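You operate a simulated robot arm through the tools that you are given. There is no shell and no other tool.

You run a simulated robot arm. Do the job below in one go: nothing can be reset, and whatever is moved stays where it is left.

JOB
Lock the new lower roll's shaft, move its guide to 10 cm and jog the film straight.
Fine: guide lever Free to slide, then Lock; shaft and guide locked, then hold Jog till the edge gauge points at green. Other controls stay.

Only the result counts: the job must be done as asked and must still hold three seconds after the hand-in. Knocking over, shifting, dropping, spilling or breaking anything else fails it.

ROBOT AND FRAMES
A 6-joint arm with a two-finger gripper, fixed in place. Base frame: the origin is on the floor under the middle of its stand, x ahead of it, y to its left, z up. Lengths are in cm, angles in rad, forces in N, time in s.
It reaches about 157.2 cm from its shoulder. Its first joint turns from -2.897 to 2.897 rad. Payload 2.45 kg.
Tool frame: the origin (TCP) lies between the finger pads and is the grasp point; the fingertips stand 2 cm ahead of it; z points along the fingers, y is the line along which they close. The gripper opens to 14 cm; its body begins 16.8 cm behind the TCP.
Orientation is that of the tool frame in the base frame, as a unit quaternion [x, y, z, w]. With the fingers straight down and closing along the base's y, the tool's x points along the base's -x, its y along +y and its z along -z.

CONTROLS
- The arm moves only by the tool jog_arm. Its argument "increments" is a list of rows, each an object (a shift or turn left out is 0, a gripper value left out holds the last) with "xyz": the shift along the tool's x, y, z in cm, a list of three; "dr": the turn, a rotation vector about the tool's x, y, z in rad, a list of three; "hand": the finger opening in cm, from 0 to 14. In form: [{"xyz": [tx, ty, tz], "dr": [ax, ay, az], "hand": hand}, ...]. A call has 1 to 20 rows; each row shifts and turns the commanded pose from where the row before left it, along the tool's axes as they then stand. Each row takes 0.2 s and may step no farther than 5 cm and 0.15 rad from the row before; otherwise, or with a gripper value out of range, the whole call is refused. A pose out of reach is approached as far as the arm can. The call stops where the force on the tool passes 90 N (or 10 N more than at its start, if that is more) or the arm is blocked; 0.2 s more then pass. The fingers move at their own pace (about 4.5 cm/s each) and stop on an object; they squeeze with about 27 N. The grip force told is the motor's: it shows also when the fingers shut on nothing. Time passes only in rows, and 0.2 s behind the last, so rows that do not move let the fingers close. It gives the time, the measured TCP pose, the force on the tool (base axes), the opening and the grip force at its end, in the units of the frame above (readings bear some noise), with the torque about the TCP (base axes, N m) and any sound that the robot's microphone picked up.
- Cameras (640 x 400 px; columns grow to the right, rows downward): "scene" is fixed at [4.76, 64.9, 117.59]; the picture's right is [-0.41, -0.91, 0.00], its down [-0.05, 0.02, -1.00] and it looks along [0.91, -0.41, -0.05] (base axes); focal length 338 px, centre (320, 200). "wrist" rides on the gripper at [7.8, 1.1, -20.9] in the tool frame; the picture's right is [-0.14, 0.99, 0.00], its down [-0.92, -0.13, -0.37] and it looks along [-0.36, -0.05, 0.93] (tool axes); focal length 280 px, centre (320, 200). There is no depth. A picture from a camera that has moved, and an enlarged one, comes with that camera's place and axes in the base frame and with its lens.
- camera(camera): a new picture of that camera. It takes no simulated time.
- close_up(camera, box): a new picture of the part [left, top, right, bottom] of that camera's present view, enlarged. It takes no simulated time.
- finish_job(): hands the job in; it is judged then, once.

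Places have to be worked out from the pictures, the camera data and where the tool is seen. Open the gripper and draw the arm clear of the work before you hand the job in, unless the task says otherwise.

The tools are called after "Call:" by a JSON object that holds its "api" and its "payload". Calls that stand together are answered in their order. jog_arm: Moves the arm, as the interface text tells. Its arguments: {"type":"object","properties":{"increments":{"type":"array"}},"required":["increments"]} The other tools are called the same way: camera (camera) takes a picture; close_up (camera, box) takes an enlarged picture of a part of a camera's view; finish_job () hands the job in.

At the start:

```text
time: 0.0
tcp_pos: [67.89, -13.25, 139.03]
ee_rot: [0.0, 1.0, 0.0, 0.0]
force: [0.2, 0.2, -0.4]
ft_torque: [-0.03, -0.01, 0.03]
opening: 14.0
finger_force: 0.0
```

scene: 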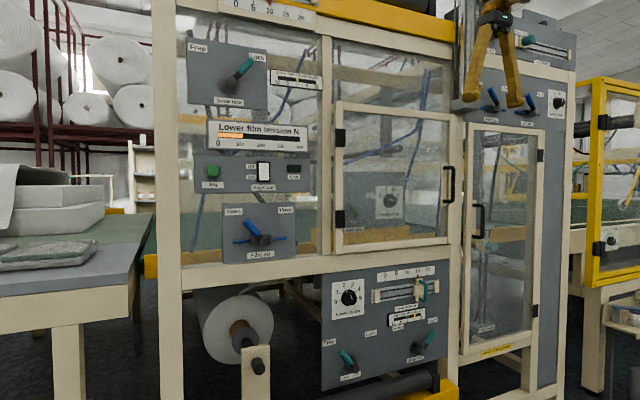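
wrist: 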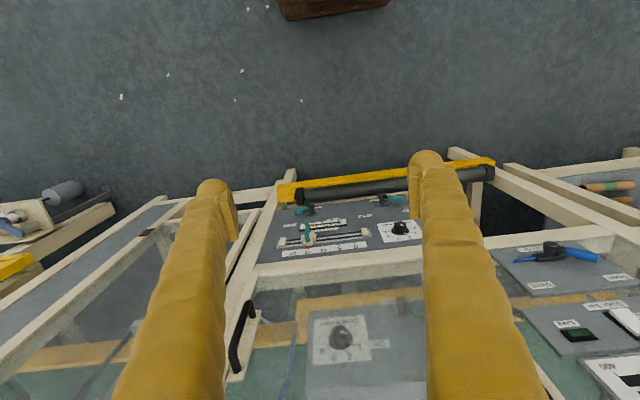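

I'll begin by looking closely at the panels to identify the controls for the lower roll.

Call:
{"api": "close_up", "payload": {"camera": "scene", "box": [310, 255, 470, 400]}}

Call:
{"api": "close_up", "payload": {"camera": "scene", "box": [180, 0, 340, 110]}}

Call:
{"api": "close_up", "payload": {"camera": "scene", "box": [180, 110, 340, 270]}}

Call:
{"api": "close_up", "payload": {"camera": "scene", "box": [440, 0, 600, 130]}}

Call:
{"api": "close_up", "payload": {"camera": "wrist", "box": [240, 140, 520, 280]}}

```text
2.76 times, centred on (390, 328) of scene
camera zoom: at [4.76, 64.9, 117.59], right [-0.41, -0.91, 0.0], down [-0.05, 0.02, -1.0], along [0.91, -0.41, -0.05], focal length 931 px, centre (127, -152)
```

zoom: 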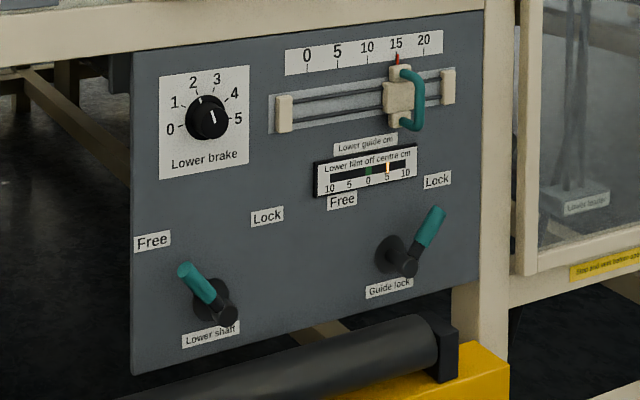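

```text
3.64 times, centred on (260, 55) of scene
camera zoom: at [4.76, 64.9, 117.59], right [-0.41, -0.91, 0.0], down [-0.05, 0.02, -1.0], along [0.91, -0.41, -0.05], focal length 1228 px, centre (538, 727)
```

zoom: 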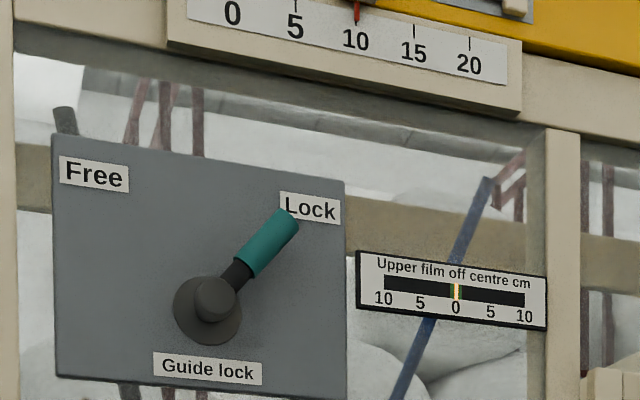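

```text
2.50 times, centred on (260, 190) of scene
camera zoom: at [4.76, 64.9, 117.59], right [-0.41, -0.91, 0.0], down [-0.05, 0.02, -1.0], along [0.91, -0.41, -0.05], focal length 844 px, centre (470, 225)
```

zoom: 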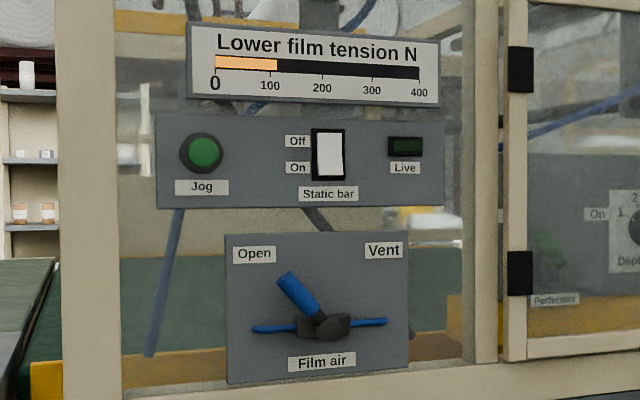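

```text
3.08 times, centred on (520, 65) of scene
camera zoom: at [4.76, 64.9, 117.59], right [-0.41, -0.91, 0.0], down [-0.05, 0.02, -1.0], along [0.91, -0.41, -0.05], focal length 1039 px, centre (-295, 615)
```

zoom: 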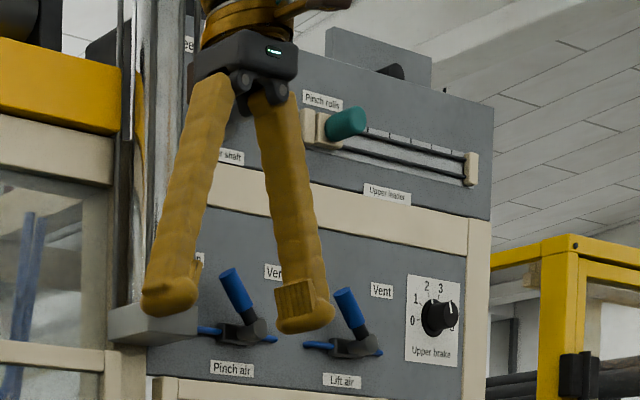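

```text
2.29 times, centred on (380, 210) of wrist
camera zoom: at [60.04, -12.19, 159.85], right [0.14, 0.99, 0.0], down [0.92, -0.13, 0.37], along [0.37, -0.05, -0.93], focal length 641 px, centre (183, 177)
```

zoom: 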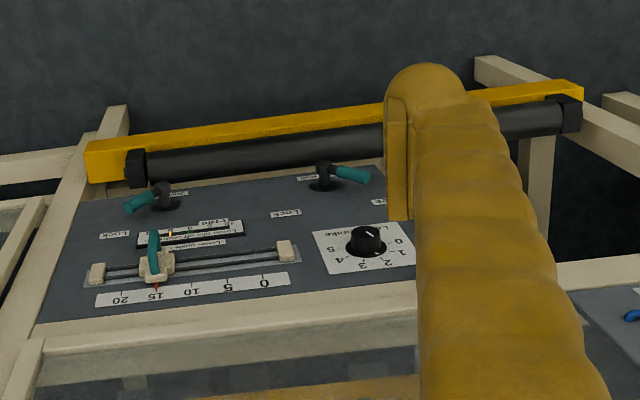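

The lower panel faces the robot at about x≈106. By triangulation the lower-shaft lever hub is near (106, 7, 54), the guide-lock hub near (106, -21, 54), the guide handle near (102, -22.4, 76) and the Jog button near (104, 53, 121). I'll pitch the tool in place so the fingers point at the panel along +x.

Call:
{"api": "jog_arm", "payload": {"increments": [{"dr": [0, -0.1428, 0]}, {"dr": [0, -0.1428, 0]}, {"dr": [0, -0.1428, 0]}, {"dr": [0, -0.1428, 0]}, {"dr": [0, -0.1428, 0]}, {"dr": [0, -0.1428, 0]}, {"dr": [0, -0.1428, 0]}, {"dr": [0, -0.1428, 0]}, {"dr": [0, -0.1428, 0]}, {"dr": [0, -0.1428, 0]}, {"dr": [0, -0.1428, 0]}, {}]}}

```text
time: 2.8
tcp_pos: [70.96, -8.22, 135.93]
ee_rot: [-0.027, 0.721, 0.036, 0.691]
force: [-0.3, -1.0, 0.0]
ft_torque: [-0.01, 0.02, 0.03]
opening: 13.99
finger_force: 0.1
stopped in row 12: the arm was blocked; the commanded pose is now the measured one
```

The arm reports blocked near the end of the turn, with the pose a bit off. I'll look before going on.

Call:
{"api": "camera", "payload": {"camera": "scene"}}

Call:
{"api": "camera", "payload": {"camera": "wrist"}}

```text
taken
```

scene: 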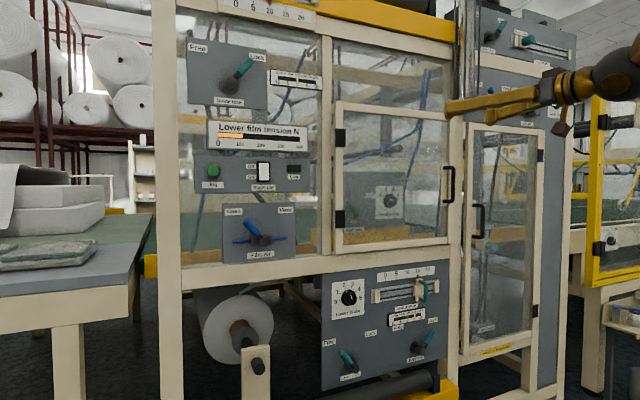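

```text
taken
camera wrist: at [49.64, -8.84, 128.87], right [-0.08, 0.99, 0.15], down [-0.32, -0.17, 0.93], along [0.95, 0.03, 0.32], focal length 280 px, centre (320, 200)
```

wrist: 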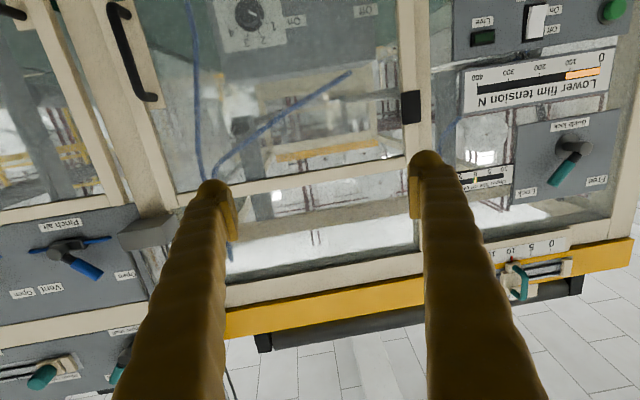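

The arm hangs in free air with almost no force on it, so this looks like a joint limit from being folded too tightly. I'll go down and forward in front of the machine and trim the orientation on the way.

Call:
{"api": "jog_arm", "payload": {"increments": [{"xyz": [4.5, 0, 1.0]}, {"xyz": [4.5, 0, 1.0]}, {"xyz": [4.5, 0, 1.0]}, {"xyz": [4.5, 0, 1.0]}, {"xyz": [4.5, 0, 1.0], "dr": [0.022, -0.01, -0.004]}, {"xyz": [4.5, 0, 1.0], "dr": [0.022, -0.01, -0.004]}, {"xyz": [4.5, 0, 1.0], "dr": [0.022, -0.01, -0.004]}, {"xyz": [4.5, 0, 1.0], "dr": [0.022, -0.01, -0.003]}, {}]}}

```text
time: 4.8
tcp_pos: [78.56, -10.84, 103.63]
ee_rot: [0.019, 0.713, 0.034, 0.7]
force: [0.0, 0.1, -0.4]
ft_torque: [0.0, 0.01, -0.01]
opening: 14.01
finger_force: 0.1
out of reach, approached as far as the arm can: row 5, 6, 7, 8
```

The arm says some of those poses are out of reach, so I'll check how it's configured.

Call:
{"api": "camera", "payload": {"camera": "scene"}}

Call:
{"api": "camera", "payload": {"camera": "wrist"}}

```text
taken
```

scene: 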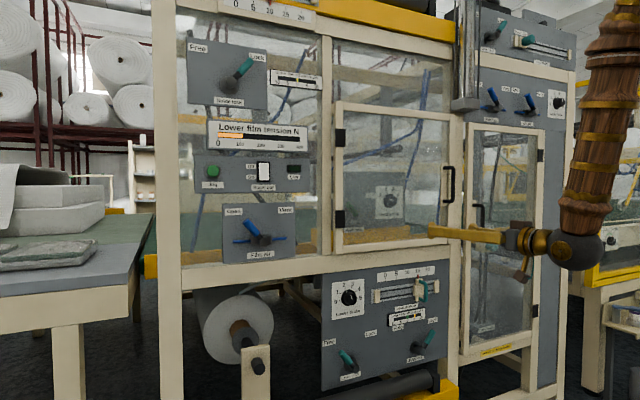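

```text
taken
camera wrist: at [57.53, -9.65, 96.18], right [-0.02, 0.98, 0.21], down [-0.35, -0.2, 0.92], along [0.94, -0.06, 0.34], focal length 280 px, centre (320, 200)
```

wrist: 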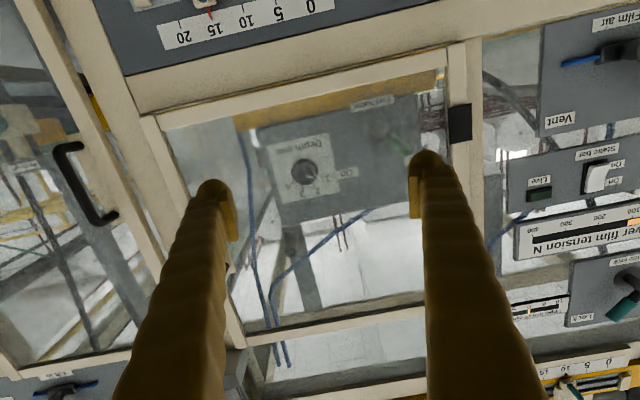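

The forearm is hanging vertically and the wrist bend is at its limit. A moderate downward pitch and a position further forward should free it, so I'll pitch down 0.45 rad and move forward.

Call:
{"api": "jog_arm", "payload": {"increments": [{"dr": [0, 0.15, 0]}, {"dr": [0, 0.15, 0]}, {"dr": [0, 0.15, 0]}, {}]}}

```text
time: 5.8
tcp_pos: [78.84, -10.74, 103.66]
ee_rot: [0.011, 0.85, 0.022, 0.526]
force: [0.6, 0.1, 0.3]
ft_torque: [0.0, 0.02, -0.01]
opening: 14.01
finger_force: 0.0
```

That worked: the tool is pitched 0.46 rad down. I'll take out the small roll and move to a viewing spot in front of the lower panel at about (85, 0, 75).

Call:
{"api": "jog_arm", "payload": {"increments": [{"dr": [0.0219, 0, -0.0438]}, {"xyz": [3.27, 1.53, 2.62]}, {"xyz": [3.27, 1.53, 2.62]}, {"xyz": [3.27, 1.53, 2.62]}, {"xyz": [3.27, 1.53, 2.62]}, {"xyz": [3.27, 1.53, 2.62]}, {"xyz": [3.27, 1.53, 2.62]}, {"xyz": [3.27, 1.53, 2.62]}, {}]}}

Call:
{"api": "camera", "payload": {"camera": "scene"}}

Call:
{"api": "camera", "payload": {"camera": "wrist"}}

```text
time: 7.8
tcp_pos: [85.94, -7.08, 79.63]
ee_rot: [0.0, 0.855, 0.045, 0.517]
force: [0.0, 0.7, 1.2]
ft_torque: [0.02, -0.01, 0.02]
opening: 13.99
finger_force: 0.0
out of reach, approached as far as the arm can: row 3, 4, 5, 6, 7, 8
```

```text
taken
```

scene: 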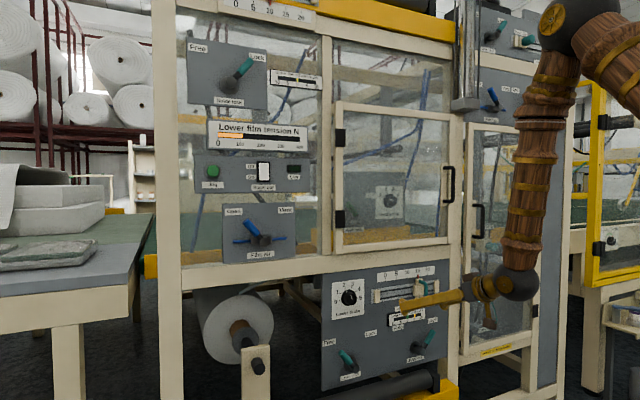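

```text
taken
camera wrist: at [63.87, -7.28, 82.46], right [0.02, 0.98, 0.2], down [0.11, -0.2, 0.97], along [0.99, 0.01, -0.11], focal length 280 px, centre (320, 200)
```

wrist: 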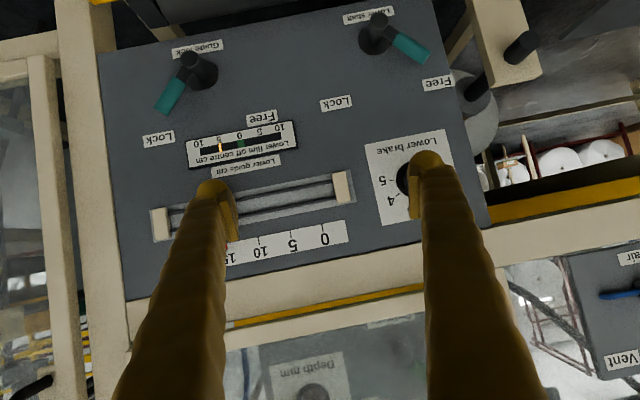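

The stops look like an elbow fold limit: the wrist is too close to the shoulder. Being further forward, nearer the panel, should be fine, so I'll move +6 cm in x and straighten the roll and yaw.

Call:
{"api": "jog_arm", "payload": {"increments": [{"xyz": [-1.4, -0.14, 2.65]}, {"xyz": [-1.4, -0.14, 2.65]}, {"dr": [0.0774, 0, -0.0464]}, {}, {}]}}

```text
time: 9.0
tcp_pos: [92.18, -9.05, 80.05]
ee_rot: [-0.004, 0.854, 0.034, 0.519]
force: [0.1, 0.2, 0.4]
ft_torque: [0.0, 0.0, 0.03]
opening: 14.0
finger_force: 0.1
out of reach, approached as far as the arm can: row 1, 2, 3
```

It is still at some wrist-joint limit. The arm won't take a shallow pitch with zero yaw at this y. I'll steepen the pitch to about 0.82 rad down, take out the residual yaw and roll, and check that the pose is then reached exactly.

Call:
{"api": "jog_arm", "payload": {"increments": [{"dr": [0, 0.15, 0]}, {"dr": [0, 0.15, 0]}, {"dr": [0, 0.04, 0]}, {"dr": [0.068, 0, -0.006]}, {}, {}]}}

```text
time: 10.4
tcp_pos: [91.99, -9.12, 80.04]
ee_rot: [0.001, 0.93, -0.001, 0.367]
force: [0.6, -0.1, 0.3]
ft_torque: [0.01, -0.04, -0.01]
opening: 14.02
finger_force: 0.0
```

The pose is now reached exactly (pitch 0.82, no roll). I'll look from here to refine where the controls are.

Call:
{"api": "camera", "payload": {"camera": "wrist"}}

Call:
{"api": "camera", "payload": {"camera": "scene"}}

```text
taken
camera wrist: at [72.02, -7.94, 89.88], right [0.1, 0.99, 0.09], down [0.42, -0.13, 0.9], along [0.9, -0.05, -0.43], focal length 280 px, centre (320, 200)
```

wrist: 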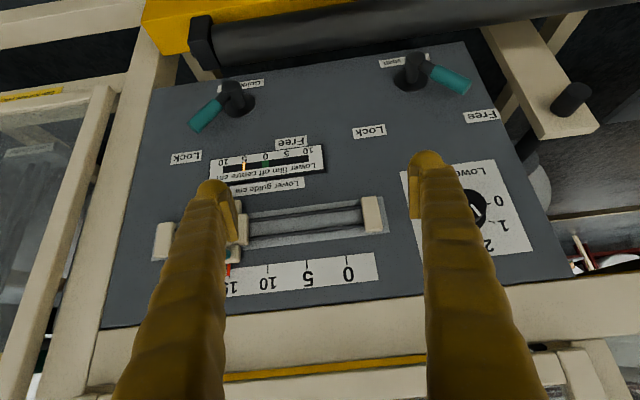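

```text
taken
```

scene: 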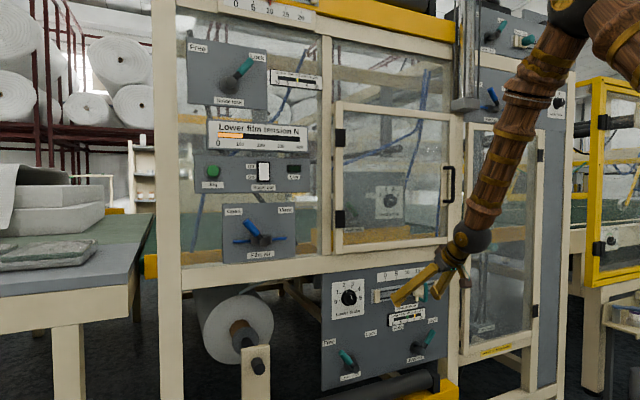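

Call:
{"api": "close_up", "payload": {"camera": "wrist", "box": [370, 30, 510, 140]}}

Call:
{"api": "close_up", "payload": {"camera": "wrist", "box": [150, 70, 290, 160]}}

Call:
{"api": "close_up", "payload": {"camera": "scene", "box": [310, 320, 450, 400]}}

```text
3.64 times, centred on (440, 85) of wrist
camera zoom: at [72.02, -7.94, 89.88], right [0.1, 0.99, 0.09], down [0.42, -0.13, 0.9], along [0.9, -0.05, -0.43], focal length 1020 px, centre (-116, 618)
```

zoom: 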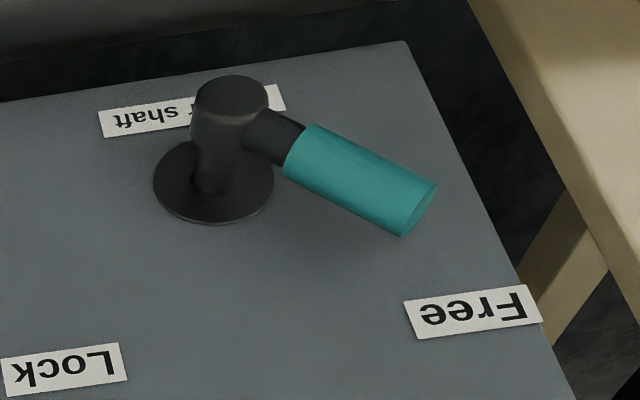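

```text
4.44 times, centred on (220, 115) of wrist
camera zoom: at [72.02, -7.94, 89.88], right [0.1, 0.99, 0.09], down [0.42, -0.13, 0.9], along [0.9, -0.05, -0.43], focal length 1246 px, centre (764, 578)
```

zoom: 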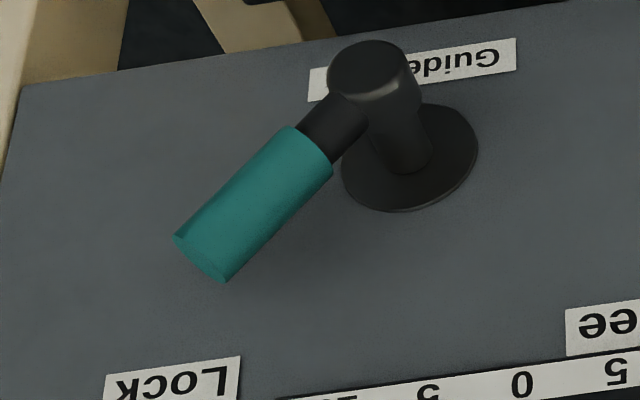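

```text
4.57 times, centred on (380, 360) of scene
camera zoom: at [4.76, 64.9, 117.59], right [-0.41, -0.91, 0.0], down [-0.05, 0.02, -1.0], along [0.91, -0.41, -0.05], focal length 1543 px, centre (46, -531)
```

zoom: 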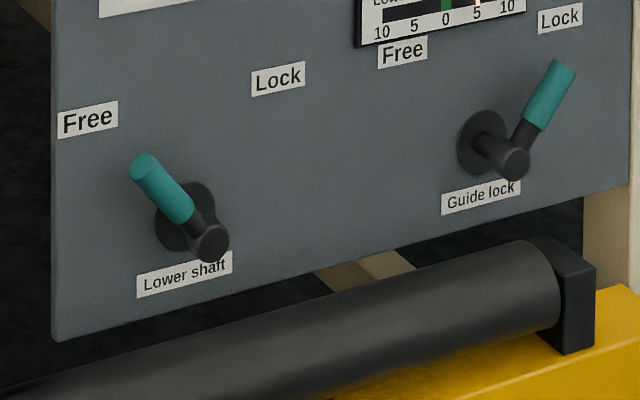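

The lower shaft lever hub is at (y≈7.0, z≈53.7), with its handle tip at (103, 12.7, 60.5) leaning to Free. The guide-lock hub is at (y≈-21.2, z≈54), with its tip at (102.6, -27, 60.8) leaning to Lock. I'll close the fingers and move to the Free side of the lower-shaft lever at a safe standoff.

Call:
{"api": "jog_arm", "payload": {"increments": [{"xyz": [0.97, 3.86, 1.04], "hand": 0}, {"xyz": [0.97, 3.86, 1.04]}, {"xyz": [0.97, 3.86, 1.04]}, {"xyz": [0.97, 3.86, 1.04]}, {"xyz": [0.97, 3.86, 1.04]}, {"xyz": [0.97, 3.86, 1.04]}, {"xyz": [0.97, 3.86, 1.04]}, {}, {}, {}]}}

Call:
{"api": "camera", "payload": {"camera": "wrist"}}

Call:
{"api": "camera", "payload": {"camera": "scene"}}

```text
time: 12.6
tcp_pos: [90.53, 1.83, 71.43]
ee_rot: [-0.067, 0.928, 0.031, 0.364]
force: [-0.5, -0.9, 0.7]
ft_torque: [0.02, -0.01, 0.0]
opening: 0.0
finger_force: 26.7
out of reach, approached as far as the arm can: row 1, 2, 3, 4, 5, 6, 7
```

```text
taken
camera wrist: at [70.59, -0.18, 81.31], right [-0.05, 0.99, 0.1], down [0.44, -0.07, 0.9], along [0.9, 0.09, -0.43], focal length 280 px, centre (320, 200)
```

wrist: 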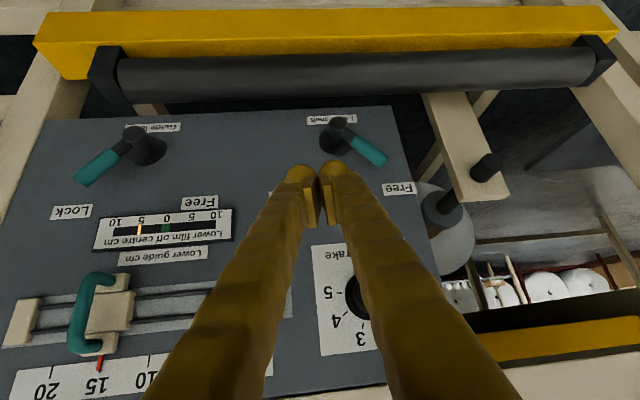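

```text
taken
```

scene: 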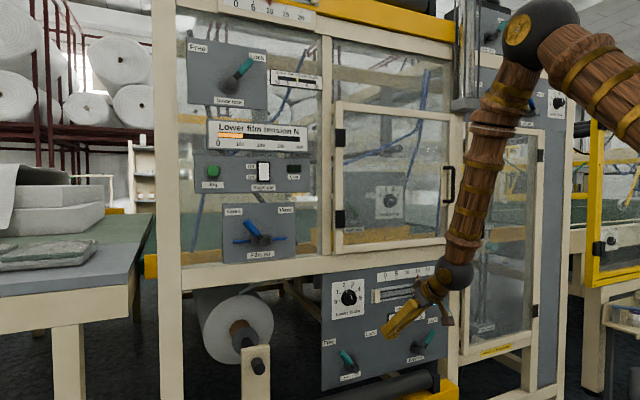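

+y at zero yaw is at a wrist limit, and the arm settled with a yaw of about +0.15 rad. It seems to need the tool yaw to lead the base yaw, so I'll add +0.2 rad of yaw, which is fine for pushing, and then check the pose.

Call:
{"api": "jog_arm", "payload": {"increments": [{"dr": [-0.068, 0.001, -0.073]}, {"dr": [-0.068, 0.001, -0.073]}, {}]}}

```text
time: 13.4
tcp_pos: [90.55, 1.87, 71.33]
ee_rot: [-0.15, 0.918, 0.061, 0.362]
force: [0.2, -0.5, -0.3]
ft_torque: [-0.01, -0.01, -0.03]
opening: 0.03
finger_force: 26.8
```

Call:
{"api": "jog_arm", "payload": {"increments": [{"xyz": [0.304, 3.152, 2.194]}, {"xyz": [0.304, 3.152, 2.194]}, {"xyz": [0.304, 3.152, 2.194]}, {"xyz": [0.304, 3.152, 2.194]}, {"xyz": [0.304, 3.152, 2.194]}, {}]}}

Call:
{"api": "camera", "payload": {"camera": "wrist"}}

Call:
{"api": "camera", "payload": {"camera": "scene"}}

```text
time: 14.8
tcp_pos: [92.12, 17.91, 63.24]
ee_rot: [-0.147, 0.92, 0.072, 0.356]
force: [-0.1, 0.5, 0.5]
ft_torque: [-0.01, 0.0, -0.01]
opening: 0.02
finger_force: 27.4
out of reach, approached as far as the arm can: row 4, 5
```

```text
taken
camera wrist: at [72.99, 12.32, 73.38], right [-0.22, 0.97, 0.12], down [0.45, -0.01, 0.89], along [0.86, 0.25, -0.44], focal length 280 px, centre (320, 200)
```

wrist: 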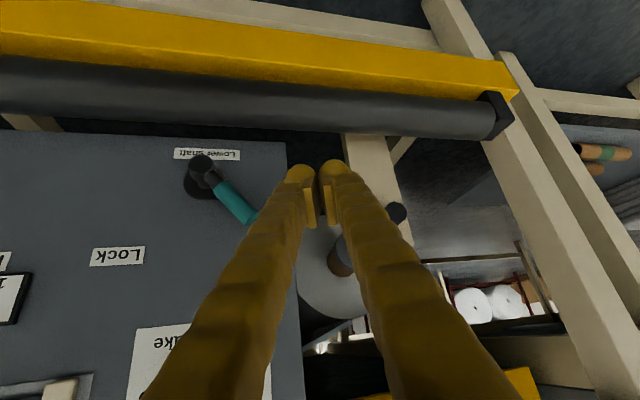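

```text
taken
```

scene: 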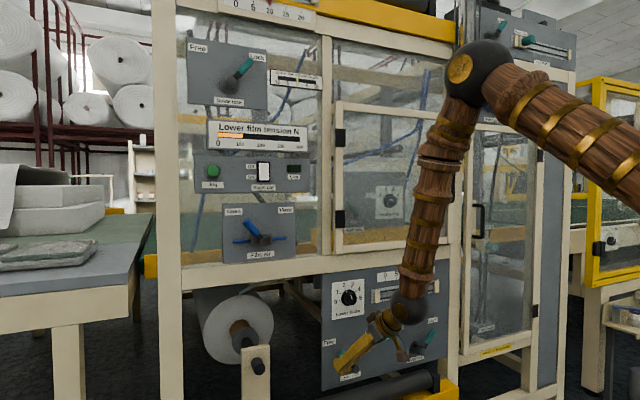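

At yaw 0.33 the arm reaches to the left of the lever. I'll go in toward the panel beside the Free side of the handle, aiming for about (101.8, 18.6, 60), well clear of the handle tip at y≈13.9.

Call:
{"api": "jog_arm", "payload": {"increments": [{"xyz": [-1.2, -0.64, 2.17]}, {"xyz": [-1.2, -0.64, 2.17]}, {"xyz": [-1.2, -0.64, 2.17]}, {"xyz": [-1.2, -0.64, 2.17]}, {}]}}

Call:
{"api": "camera", "payload": {"camera": "wrist"}}

Call:
{"api": "close_up", "payload": {"camera": "scene", "box": [310, 280, 450, 400]}}

```text
time: 16.0
tcp_pos: [101.95, 18.62, 60.54]
ee_rot: [-0.15, 0.919, 0.061, 0.36]
force: [1.1, 0.2, -0.3]
ft_torque: [0.0, -0.02, 0.03]
opening: 0.0
finger_force: 27.0
out of reach, approached as far as the arm can: row 1
```

```text
taken
camera wrist: at [82.79, 13.28, 70.46], right [-0.22, 0.97, 0.1], down [0.44, 0.01, 0.9], along [0.87, 0.24, -0.43], focal length 280 px, centre (320, 200)
```

wrist: 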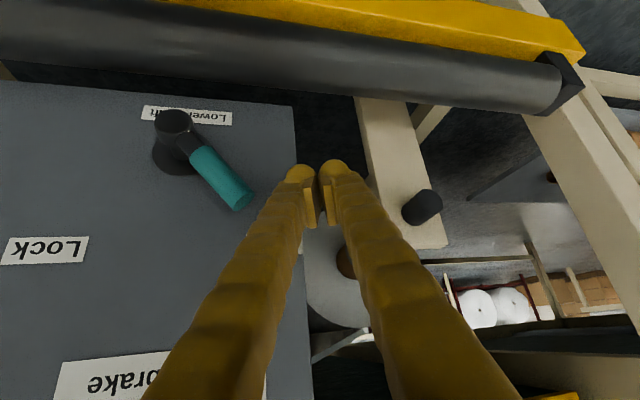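

```text
3.33 times, centred on (380, 340) of scene
camera zoom: at [4.76, 64.9, 117.59], right [-0.41, -0.91, 0.0], down [-0.05, 0.02, -1.0], along [0.91, -0.41, -0.05], focal length 1125 px, centre (120, -267)
```

zoom: 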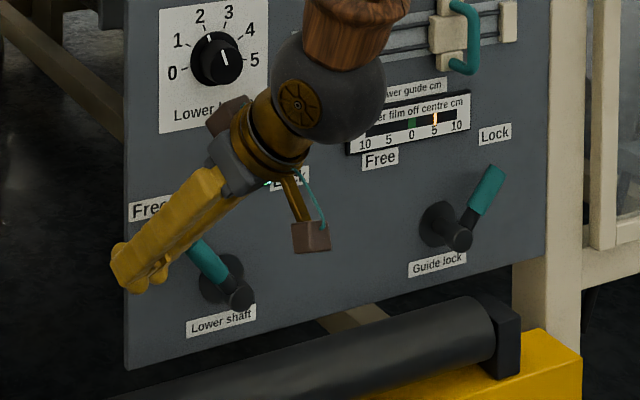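

The closed fingers are just left of the handle, at the right height. I'll push toward Lock (-y) in 1 cm rows.

Call:
{"api": "jog_arm", "payload": {"increments": [{"xyz": [0.231, -0.948, -0.22]}, {"xyz": [0.231, -0.948, -0.22]}, {"xyz": [0.231, -0.948, -0.22]}, {"xyz": [0.231, -0.948, -0.22]}, {"xyz": [0.231, -0.948, -0.22]}, {"xyz": [0.231, -0.948, -0.22]}, {"xyz": [0.231, -0.948, -0.22]}, {}]}}

Call:
{"api": "camera", "payload": {"camera": "wrist"}}

Call:
{"api": "close_up", "payload": {"camera": "scene", "box": [310, 280, 450, 400]}}

```text
time: 17.1
tcp_pos: [102.1, 15.53, 60.81]
ee_rot: [-0.154, 0.917, 0.062, 0.363]
force: [-14.4, 13.5, 10.8]
ft_torque: [-0.12, 0.0, -0.2]
opening: 0.0
finger_force: 26.8
stopped in row 5: the force on the tool passed its limit at 108 N (the readings are from after the stop); the commanded pose is now the measured one
```

```text
taken
camera wrist: at [82.84, 9.85, 70.63], right [-0.23, 0.97, 0.1], down [0.44, 0.01, 0.9], along [0.87, 0.25, -0.43], focal length 280 px, centre (320, 200)
```

wrist: 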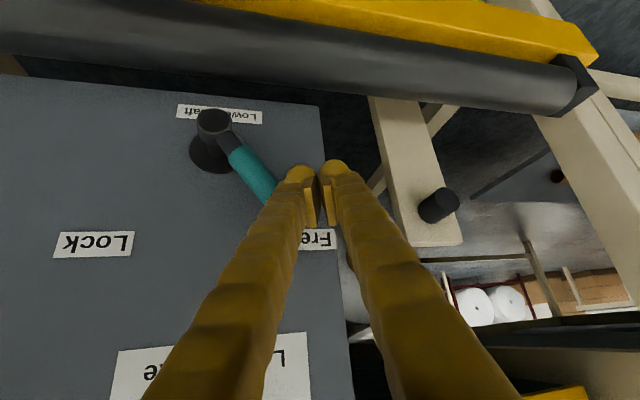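

```text
3.33 times, centred on (380, 340) of scene
camera zoom: at [4.76, 64.9, 117.59], right [-0.41, -0.91, 0.0], down [-0.05, 0.02, -1.0], along [0.91, -0.41, -0.05], focal length 1125 px, centre (120, -267)
```

zoom: 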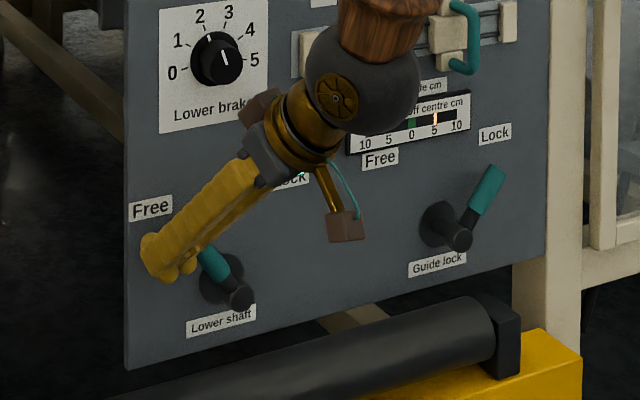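

The push stopped on force, with the finger against the handle end. I'll zoom in to see what's touching and whether the lever has moved at all.

Call:
{"api": "close_up", "payload": {"camera": "scene", "box": [325, 320, 385, 390]}}

Call:
{"api": "close_up", "payload": {"camera": "wrist", "box": [170, 90, 380, 230]}}

```text
5.71 times, centred on (355, 355) of scene
camera zoom: at [4.76, 64.9, 117.59], right [-0.41, -0.91, 0.0], down [-0.05, 0.02, -1.0], along [0.91, -0.41, -0.05], focal length 1929 px, centre (120, -686)
```

zoom: 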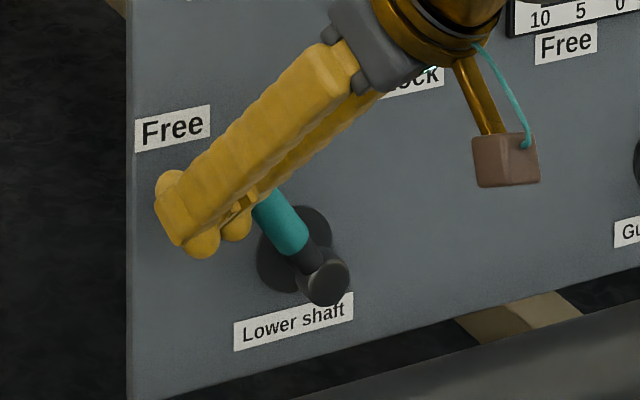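

```text
2.86 times, centred on (275, 160) of wrist
camera zoom: at [82.84, 9.85, 70.63], right [-0.23, 0.97, 0.1], down [0.44, 0.01, 0.9], along [0.87, 0.25, -0.43], focal length 801 px, centre (449, 314)
```

zoom: 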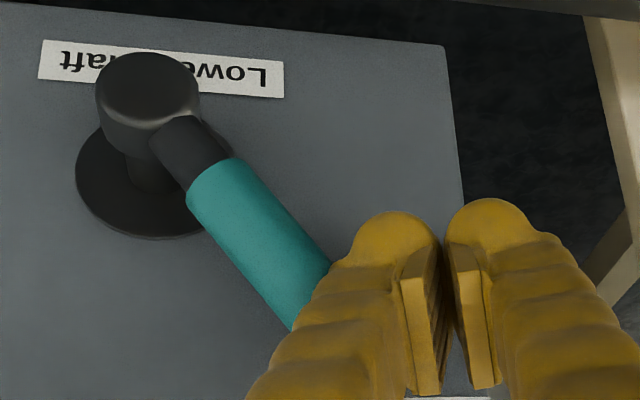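

The finger hit the end cap of the handle, so I was pushing along the lever toward the hub, which makes no torque. I'll back off, drop about 5 cm so I can push on the side of the handle, and then follow an arc around the hub.

Call:
{"api": "jog_arm", "payload": {"increments": [{"xyz": [-0.38, 1.51, 0.36]}, {"xyz": [-0.38, 1.51, 0.36]}, {"xyz": [1.64, 0, 1.75]}, {"xyz": [1.64, 0, 1.75]}, {"xyz": [0.33, -1.32, -0.32]}, {}]}}

Call:
{"api": "close_up", "payload": {"camera": "scene", "box": [325, 310, 405, 400]}}

Call:
{"api": "camera", "payload": {"camera": "wrist"}}

```text
time: 18.4
tcp_pos: [101.98, 17.17, 56.09]
ee_rot: [-0.154, 0.917, 0.063, 0.364]
force: [0.1, -0.2, 0.4]
ft_torque: [0.01, 0.02, 0.02]
opening: 0.0
finger_force: 27.0
```

```text
4.44 times, centred on (365, 355) of scene
camera zoom: at [4.76, 64.9, 117.59], right [-0.41, -0.91, 0.0], down [-0.05, 0.02, -1.0], along [0.91, -0.41, -0.05], focal length 1500 px, centre (120, -489)
```

zoom: 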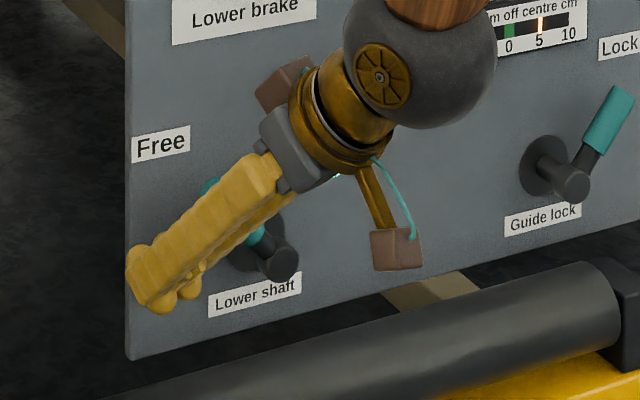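

```text
taken
camera wrist: at [82.85, 11.6, 65.81], right [-0.23, 0.97, 0.1], down [0.44, 0.01, 0.9], along [0.87, 0.25, -0.43], focal length 280 px, centre (320, 200)
```

wrist: 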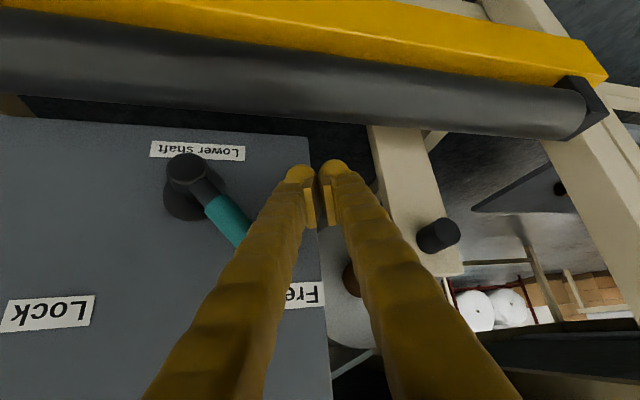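

Now the fingers are below and to the left of the handle's side with no contact force. I'll push along the first part of the arc, up and toward -y.

Call:
{"api": "jog_arm", "payload": {"increments": [{"xyz": [-0.062, -0.651, -0.396]}, {"xyz": [-0.062, -0.651, -0.396]}, {"xyz": [-0.062, -0.651, -0.396]}, {"xyz": [-0.062, -0.651, -0.396]}, {"xyz": [-0.328, -0.33, -0.516]}, {"xyz": [-0.328, -0.33, -0.516]}, {"xyz": [-0.328, -0.33, -0.516]}, {"xyz": [-0.328, -0.33, -0.516]}, {}]}}

Call:
{"api": "close_up", "payload": {"camera": "scene", "box": [325, 310, 405, 400]}}

Call:
{"api": "camera", "payload": {"camera": "wrist"}}

```text
time: 20.4
tcp_pos: [102.1, 13.01, 59.82]
ee_rot: [-0.153, 0.917, 0.061, 0.363]
force: [-0.2, 0.9, 0.3]
ft_torque: [-0.06, -0.02, -0.01]
opening: 0.0
finger_force: 27.3
```

```text
4.44 times, centred on (365, 355) of scene
camera zoom: at [4.76, 64.9, 117.59], right [-0.41, -0.91, 0.0], down [-0.05, 0.02, -1.0], along [0.91, -0.41, -0.05], focal length 1500 px, centre (120, -489)
```

zoom: 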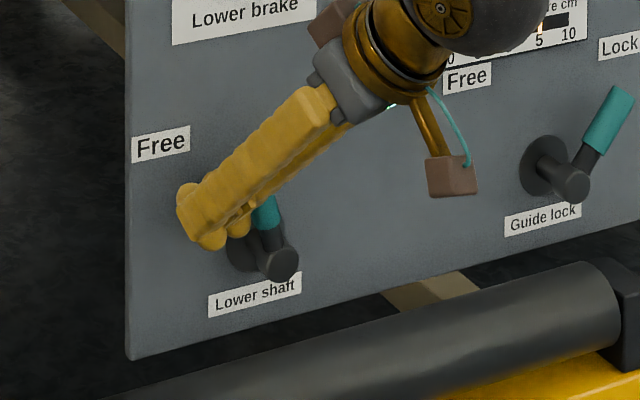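

```text
taken
camera wrist: at [82.84, 7.45, 69.63], right [-0.23, 0.97, 0.1], down [0.44, 0.01, 0.9], along [0.87, 0.25, -0.43], focal length 280 px, centre (320, 200)
```

wrist: 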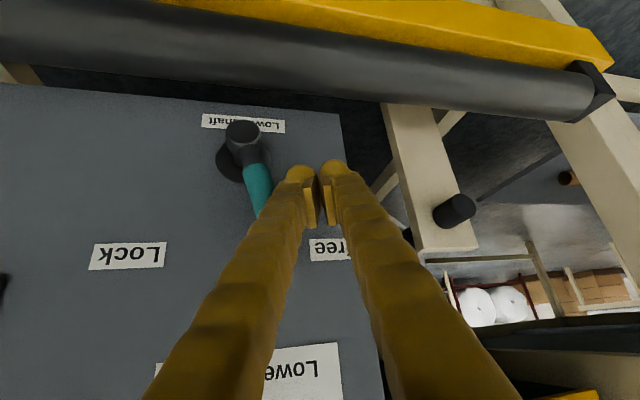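

The lever moves easily (about 1 N). I'll continue the arc over the top toward Lock.

Call:
{"api": "jog_arm", "payload": {"increments": [{"xyz": [-0.2, -0.495, -0.465]}, {"xyz": [-0.2, -0.495, -0.465]}, {"xyz": [-0.2, -0.495, -0.465]}, {"xyz": [-0.2, -0.495, -0.465]}, {"xyz": [-0.017, -0.614, -0.329]}, {"xyz": [-0.017, -0.614, -0.329]}, {"xyz": [-0.017, -0.614, -0.329]}, {"xyz": [-0.017, -0.614, -0.329]}, {"xyz": [0.155, -0.685, -0.182]}, {"xyz": [0.155, -0.685, -0.182]}, {}]}}

Call:
{"api": "close_up", "payload": {"camera": "scene", "box": [325, 310, 405, 400]}}

Call:
{"api": "camera", "payload": {"camera": "wrist"}}

```text
time: 22.9
tcp_pos: [102.2, 6.77, 62.8]
ee_rot: [-0.154, 0.917, 0.063, 0.364]
force: [0.3, 0.1, 0.3]
ft_torque: [0.01, 0.02, 0.01]
opening: 0.01
finger_force: 26.7
```

```text
4.44 times, centred on (365, 355) of scene
camera zoom: at [4.76, 64.9, 117.59], right [-0.41, -0.91, 0.0], down [-0.05, 0.02, -1.0], along [0.91, -0.41, -0.05], focal length 1500 px, centre (120, -489)
```

zoom: 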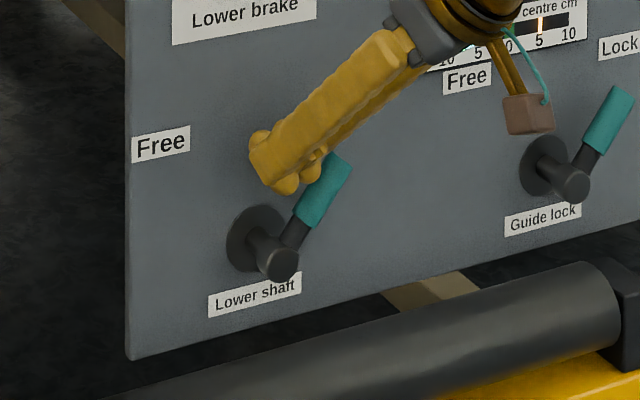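

```text
taken
camera wrist: at [82.88, 1.25, 72.51], right [-0.23, 0.97, 0.1], down [0.44, 0.01, 0.9], along [0.87, 0.25, -0.43], focal length 280 px, centre (320, 200)
```

wrist: 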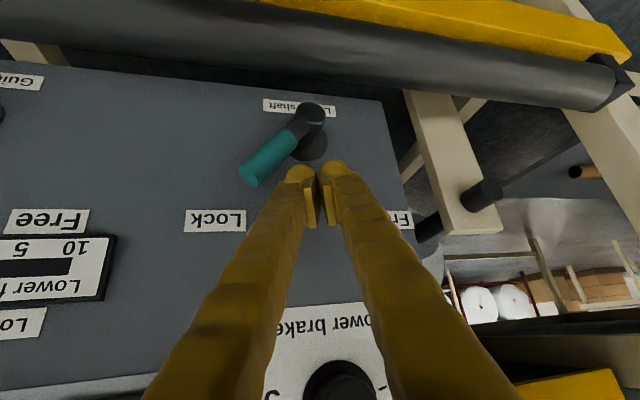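

The lever swung over and now points at Lock at about -39°, the same angle as the guide lock's Lock position. I'll nudge it gently to confirm it's seated.

Call:
{"api": "jog_arm", "payload": {"increments": [{"xyz": [0.155, -0.685, -0.182]}, {"xyz": [0.155, -0.685, -0.182]}, {"xyz": [0.2, -0.38, -0.02]}, {}]}}

Call:
{"api": "close_up", "payload": {"camera": "scene", "box": [325, 310, 405, 400]}}

```text
time: 23.9
tcp_pos: [102.16, 4.81, 62.6]
ee_rot: [-0.154, 0.917, 0.063, 0.363]
force: [0.2, 0.1, 0.1]
ft_torque: [0.01, 0.01, -0.01]
opening: 0.0
finger_force: 26.9
```

```text
4.44 times, centred on (365, 355) of scene
camera zoom: at [4.76, 64.9, 117.59], right [-0.41, -0.91, 0.0], down [-0.05, 0.02, -1.0], along [0.91, -0.41, -0.05], focal length 1500 px, centre (120, -489)
```

zoom: 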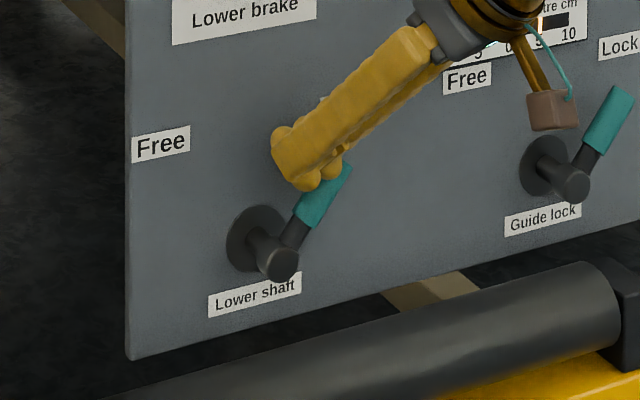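

The lower shaft is locked. I'll retreat, move toward -y, and bring the yaw back to about 0 for the guide-lock lever.

Call:
{"api": "jog_arm", "payload": {"increments": [{"xyz": [0, 0, -5]}, {"xyz": [0, 0, -5]}, {"xyz": [2.415, -3.73, -1.25]}, {"xyz": [2.415, -3.73, -1.25]}, {"xyz": [2.415, -3.73, -1.25]}, {"xyz": [2.415, -3.73, -1.25]}, {"dr": [0.0753, 0, 0.0802]}, {"dr": [0.0753, 0, 0.0802]}, {"dr": [0.0753, 0, 0.0802]}, {}]}}

Call:
{"api": "camera", "payload": {"camera": "wrist"}}

Call:
{"api": "close_up", "payload": {"camera": "scene", "box": [310, 270, 450, 390]}}

```text
time: 26.1
tcp_pos: [90.55, -14.9, 66.97]
ee_rot: [0.0, 0.93, 0.006, 0.368]
force: [-0.1, 0.0, 0.6]
ft_torque: [-0.02, 0.04, 0.01]
opening: 0.0
finger_force: 27.6
```

```text
taken
camera wrist: at [70.55, -14.01, 76.77], right [0.1, 0.99, 0.1], down [0.42, -0.14, 0.9], along [0.9, -0.04, -0.43], focal length 280 px, centre (320, 200)
```

wrist: 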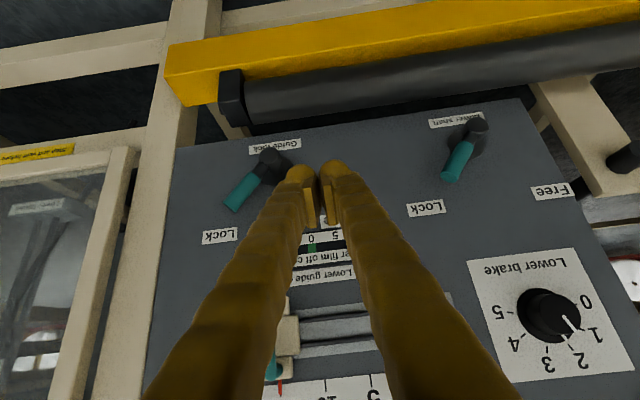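

```text
3.33 times, centred on (380, 330) of scene
camera zoom: at [4.76, 64.9, 117.59], right [-0.41, -0.91, 0.0], down [-0.05, 0.02, -1.0], along [0.91, -0.41, -0.05], focal length 1125 px, centre (120, -233)
```

zoom: 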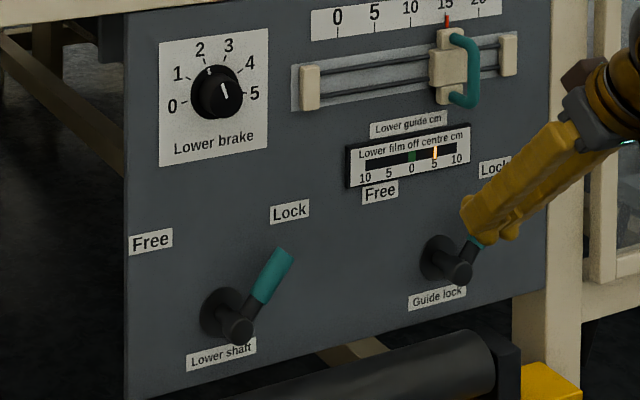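

The picture confirms the lower shaft is at Lock. Now I'll go to the lower-right (-y) side of the guide-lock lever, about (102, -32.5, 57), staying clear of the frame post at y<-38.

Call:
{"api": "jog_arm", "payload": {"increments": [{"xyz": [1.134, -3.54, 1.626]}, {"xyz": [1.134, -3.54, 1.626]}, {"xyz": [1.134, -3.54, 1.626]}, {"xyz": [1.134, -3.54, 1.626]}, {"xyz": [1.134, -3.54, 1.626]}, {}]}}

Call:
{"api": "camera", "payload": {"camera": "wrist"}}

```text
time: 27.4
tcp_pos: [91.92, -32.76, 57.09]
ee_rot: [-0.001, 0.93, 0.003, 0.368]
force: [-0.3, -0.1, -0.5]
ft_torque: [0.03, 0.03, 0.0]
opening: 0.03
finger_force: 27.8
```

```text
taken
camera wrist: at [71.89, -31.66, 66.95], right [0.1, 0.99, 0.1], down [0.42, -0.13, 0.9], along [0.9, -0.05, -0.43], focal length 280 px, centre (320, 200)
```

wrist: 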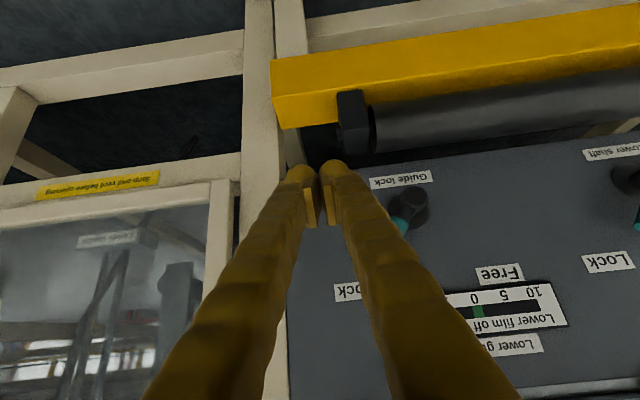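

Call:
{"api": "jog_arm", "payload": {"increments": [{"xyz": [-2.45, 0.05, 2.3]}, {"xyz": [-2.45, 0.05, 2.3]}, {"xyz": [-2.45, 0.05, 2.3]}, {}]}}

Call:
{"api": "camera", "payload": {"camera": "wrist"}}

Call:
{"api": "close_up", "payload": {"camera": "scene", "box": [370, 300, 470, 400]}}

```text
time: 28.4
tcp_pos: [102.06, -32.52, 57.07]
ee_rot: [0.0, 0.93, 0.001, 0.368]
force: [0.2, 0.7, 0.3]
ft_torque: [0.0, -0.03, 0.0]
opening: 0.01
finger_force: 26.8
```

```text
taken
camera wrist: at [82.07, -31.44, 66.89], right [0.1, 0.99, 0.1], down [0.42, -0.13, 0.9], along [0.9, -0.05, -0.43], focal length 280 px, centre (320, 200)
```

wrist: 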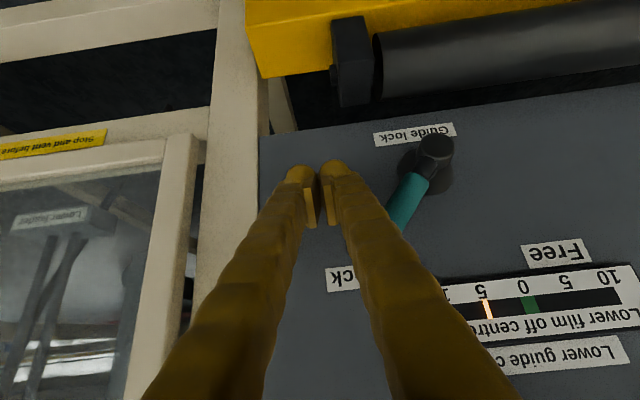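

```text
4.00 times, centred on (420, 350) of scene
camera zoom: at [4.76, 64.9, 117.59], right [-0.41, -0.91, 0.0], down [-0.05, 0.02, -1.0], along [0.91, -0.41, -0.05], focal length 1350 px, centre (-80, -400)
```

zoom: 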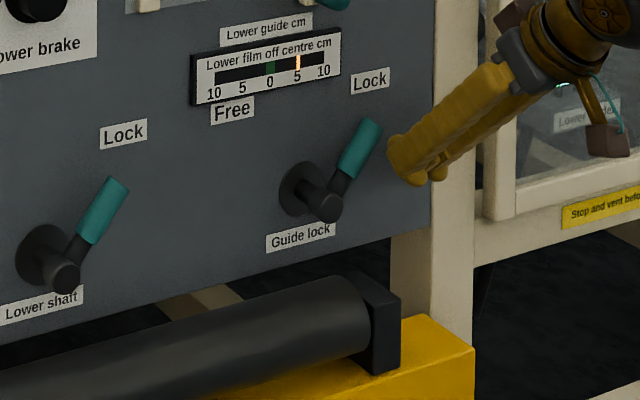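

The fingers sit to the lower right of the guide-lock handle. I'll push along the mirrored arc toward Free, keeping below the gauge frame (bottom at z≈64).

Call:
{"api": "jog_arm", "payload": {"increments": [{"xyz": [-0.082, 0.72, -0.088]}, {"xyz": [-0.082, 0.72, -0.088]}, {"xyz": [-0.082, 0.72, -0.088]}, {"xyz": [-0.082, 0.72, -0.088]}, {"xyz": [-0.082, 0.72, -0.088]}, {"xyz": [-0.41, 0.351, -0.438]}, {"xyz": [-0.41, 0.351, -0.438]}, {"xyz": [-0.41, 0.351, -0.438]}, {"xyz": [-0.41, 0.351, -0.438]}, {}]}}

Call:
{"api": "camera", "payload": {"camera": "wrist"}}

Call:
{"api": "close_up", "payload": {"camera": "scene", "box": [370, 300, 470, 400]}}

```text
time: 30.6
tcp_pos: [102.15, -27.34, 60.05]
ee_rot: [-0.001, 0.93, 0.002, 0.369]
force: [0.2, 0.8, -0.8]
ft_torque: [0.0, 0.0, -0.01]
opening: 0.01
finger_force: 26.8
```

```text
taken
camera wrist: at [82.09, -26.32, 69.91], right [0.1, 0.99, 0.1], down [0.42, -0.13, 0.9], along [0.9, -0.05, -0.43], focal length 280 px, centre (320, 200)
```

wrist: 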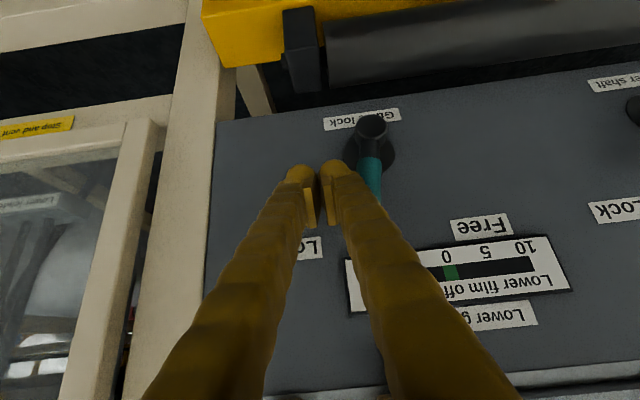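

```text
4.00 times, centred on (420, 350) of scene
camera zoom: at [4.76, 64.9, 117.59], right [-0.41, -0.91, 0.0], down [-0.05, 0.02, -1.0], along [0.91, -0.41, -0.05], focal length 1350 px, centre (-80, -400)
```

zoom: 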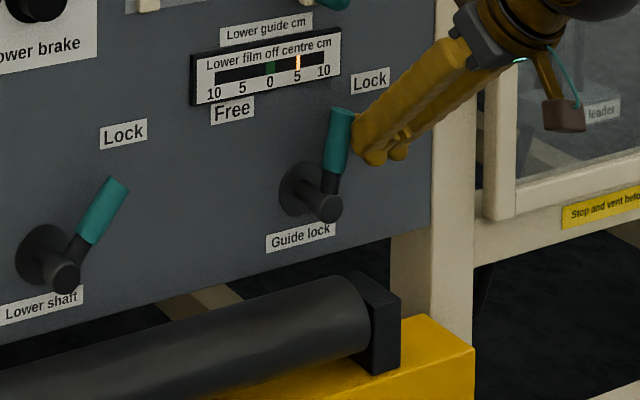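

The lever is almost vertical. I'll continue over the top to Free.

Call:
{"api": "jog_arm", "payload": {"increments": [{"xyz": [-0.27, 0.526, -0.29]}, {"xyz": [-0.27, 0.526, -0.29]}, {"xyz": [-0.27, 0.526, -0.29]}, {"xyz": [-0.27, 0.526, -0.29]}, {"xyz": [-0.07, 0.65, -0.07]}, {"xyz": [-0.07, 0.65, -0.07]}, {"xyz": [-0.07, 0.65, -0.07]}, {"xyz": [-0.07, 0.65, -0.07]}, {"xyz": [0, 0.6, 0]}, {"xyz": [0, 0.6, 0]}, {}]}}

Call:
{"api": "camera", "payload": {"camera": "wrist"}}

Call:
{"api": "close_up", "payload": {"camera": "scene", "box": [370, 300, 470, 400]}}

```text
time: 33.0
tcp_pos: [102.05, -21.5, 62.21]
ee_rot: [-0.001, 0.93, 0.002, 0.367]
force: [0.5, -0.7, 0.7]
ft_torque: [-0.01, -0.04, 0.02]
opening: 0.0
finger_force: 26.5
```

```text
taken
camera wrist: at [82.06, -20.43, 71.98], right [0.1, 0.99, 0.1], down [0.42, -0.13, 0.9], along [0.9, -0.05, -0.43], focal length 280 px, centre (320, 200)
```

wrist: 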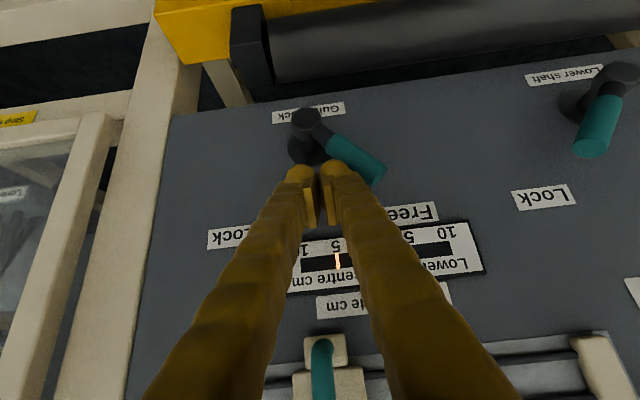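

```text
4.00 times, centred on (420, 350) of scene
camera zoom: at [4.76, 64.9, 117.59], right [-0.41, -0.91, 0.0], down [-0.05, 0.02, -1.0], along [0.91, -0.41, -0.05], focal length 1350 px, centre (-80, -400)
```

zoom: 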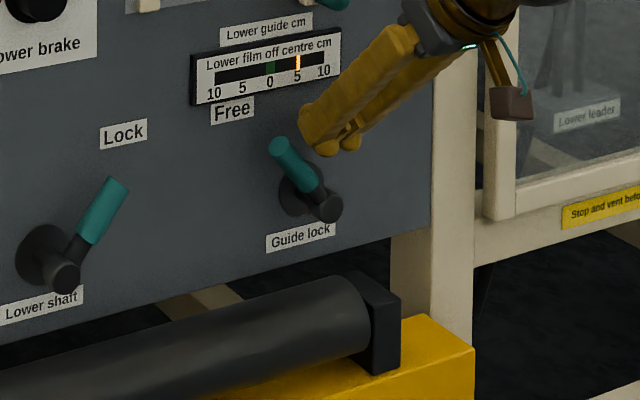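

The guide lever is now at Free. I'll retreat, open the fingers to 5 cm and move to a spot in front of and above the guide handle (bar at about x 102, y -22.5, z 72–80).

Call:
{"api": "jog_arm", "payload": {"increments": [{"xyz": [0, 0, -3]}, {"xyz": [0, 0, -3]}, {"xyz": [-1.74, -0.19, -3.14], "hand": 5}, {"xyz": [-1.74, -0.19, -3.14]}, {"xyz": [-1.74, -0.19, -3.14]}, {"xyz": [-1.74, -0.19, -3.14]}, {"xyz": [-1.74, -0.19, -3.14]}, {}]}}

Call:
{"api": "camera", "payload": {"camera": "wrist"}}

Call:
{"api": "close_up", "payload": {"camera": "scene", "box": [370, 250, 470, 350]}}

```text
time: 34.9
tcp_pos: [93.49, -22.52, 83.89]
ee_rot: [0.0, 0.93, 0.001, 0.368]
force: [0.2, 0.7, 0.9]
ft_torque: [0.0, 0.03, -0.01]
opening: 4.98
finger_force: 0.0
```

```text
taken
camera wrist: at [73.47, -21.57, 93.74], right [0.1, 0.99, 0.1], down [0.42, -0.13, 0.9], along [0.9, -0.05, -0.43], focal length 280 px, centre (320, 200)
```

wrist: 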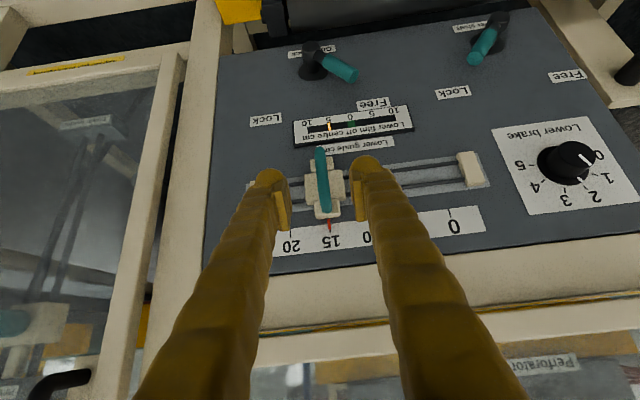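

```text
4.00 times, centred on (420, 300) of scene
camera zoom: at [4.76, 64.9, 117.59], right [-0.41, -0.91, 0.0], down [-0.05, 0.02, -1.0], along [0.91, -0.41, -0.05], focal length 1350 px, centre (-80, -200)
```

zoom: 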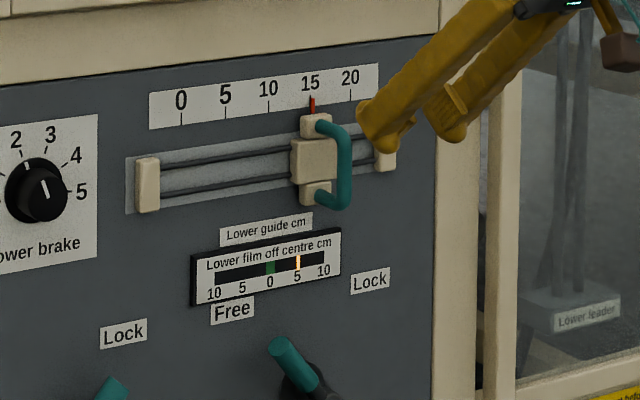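

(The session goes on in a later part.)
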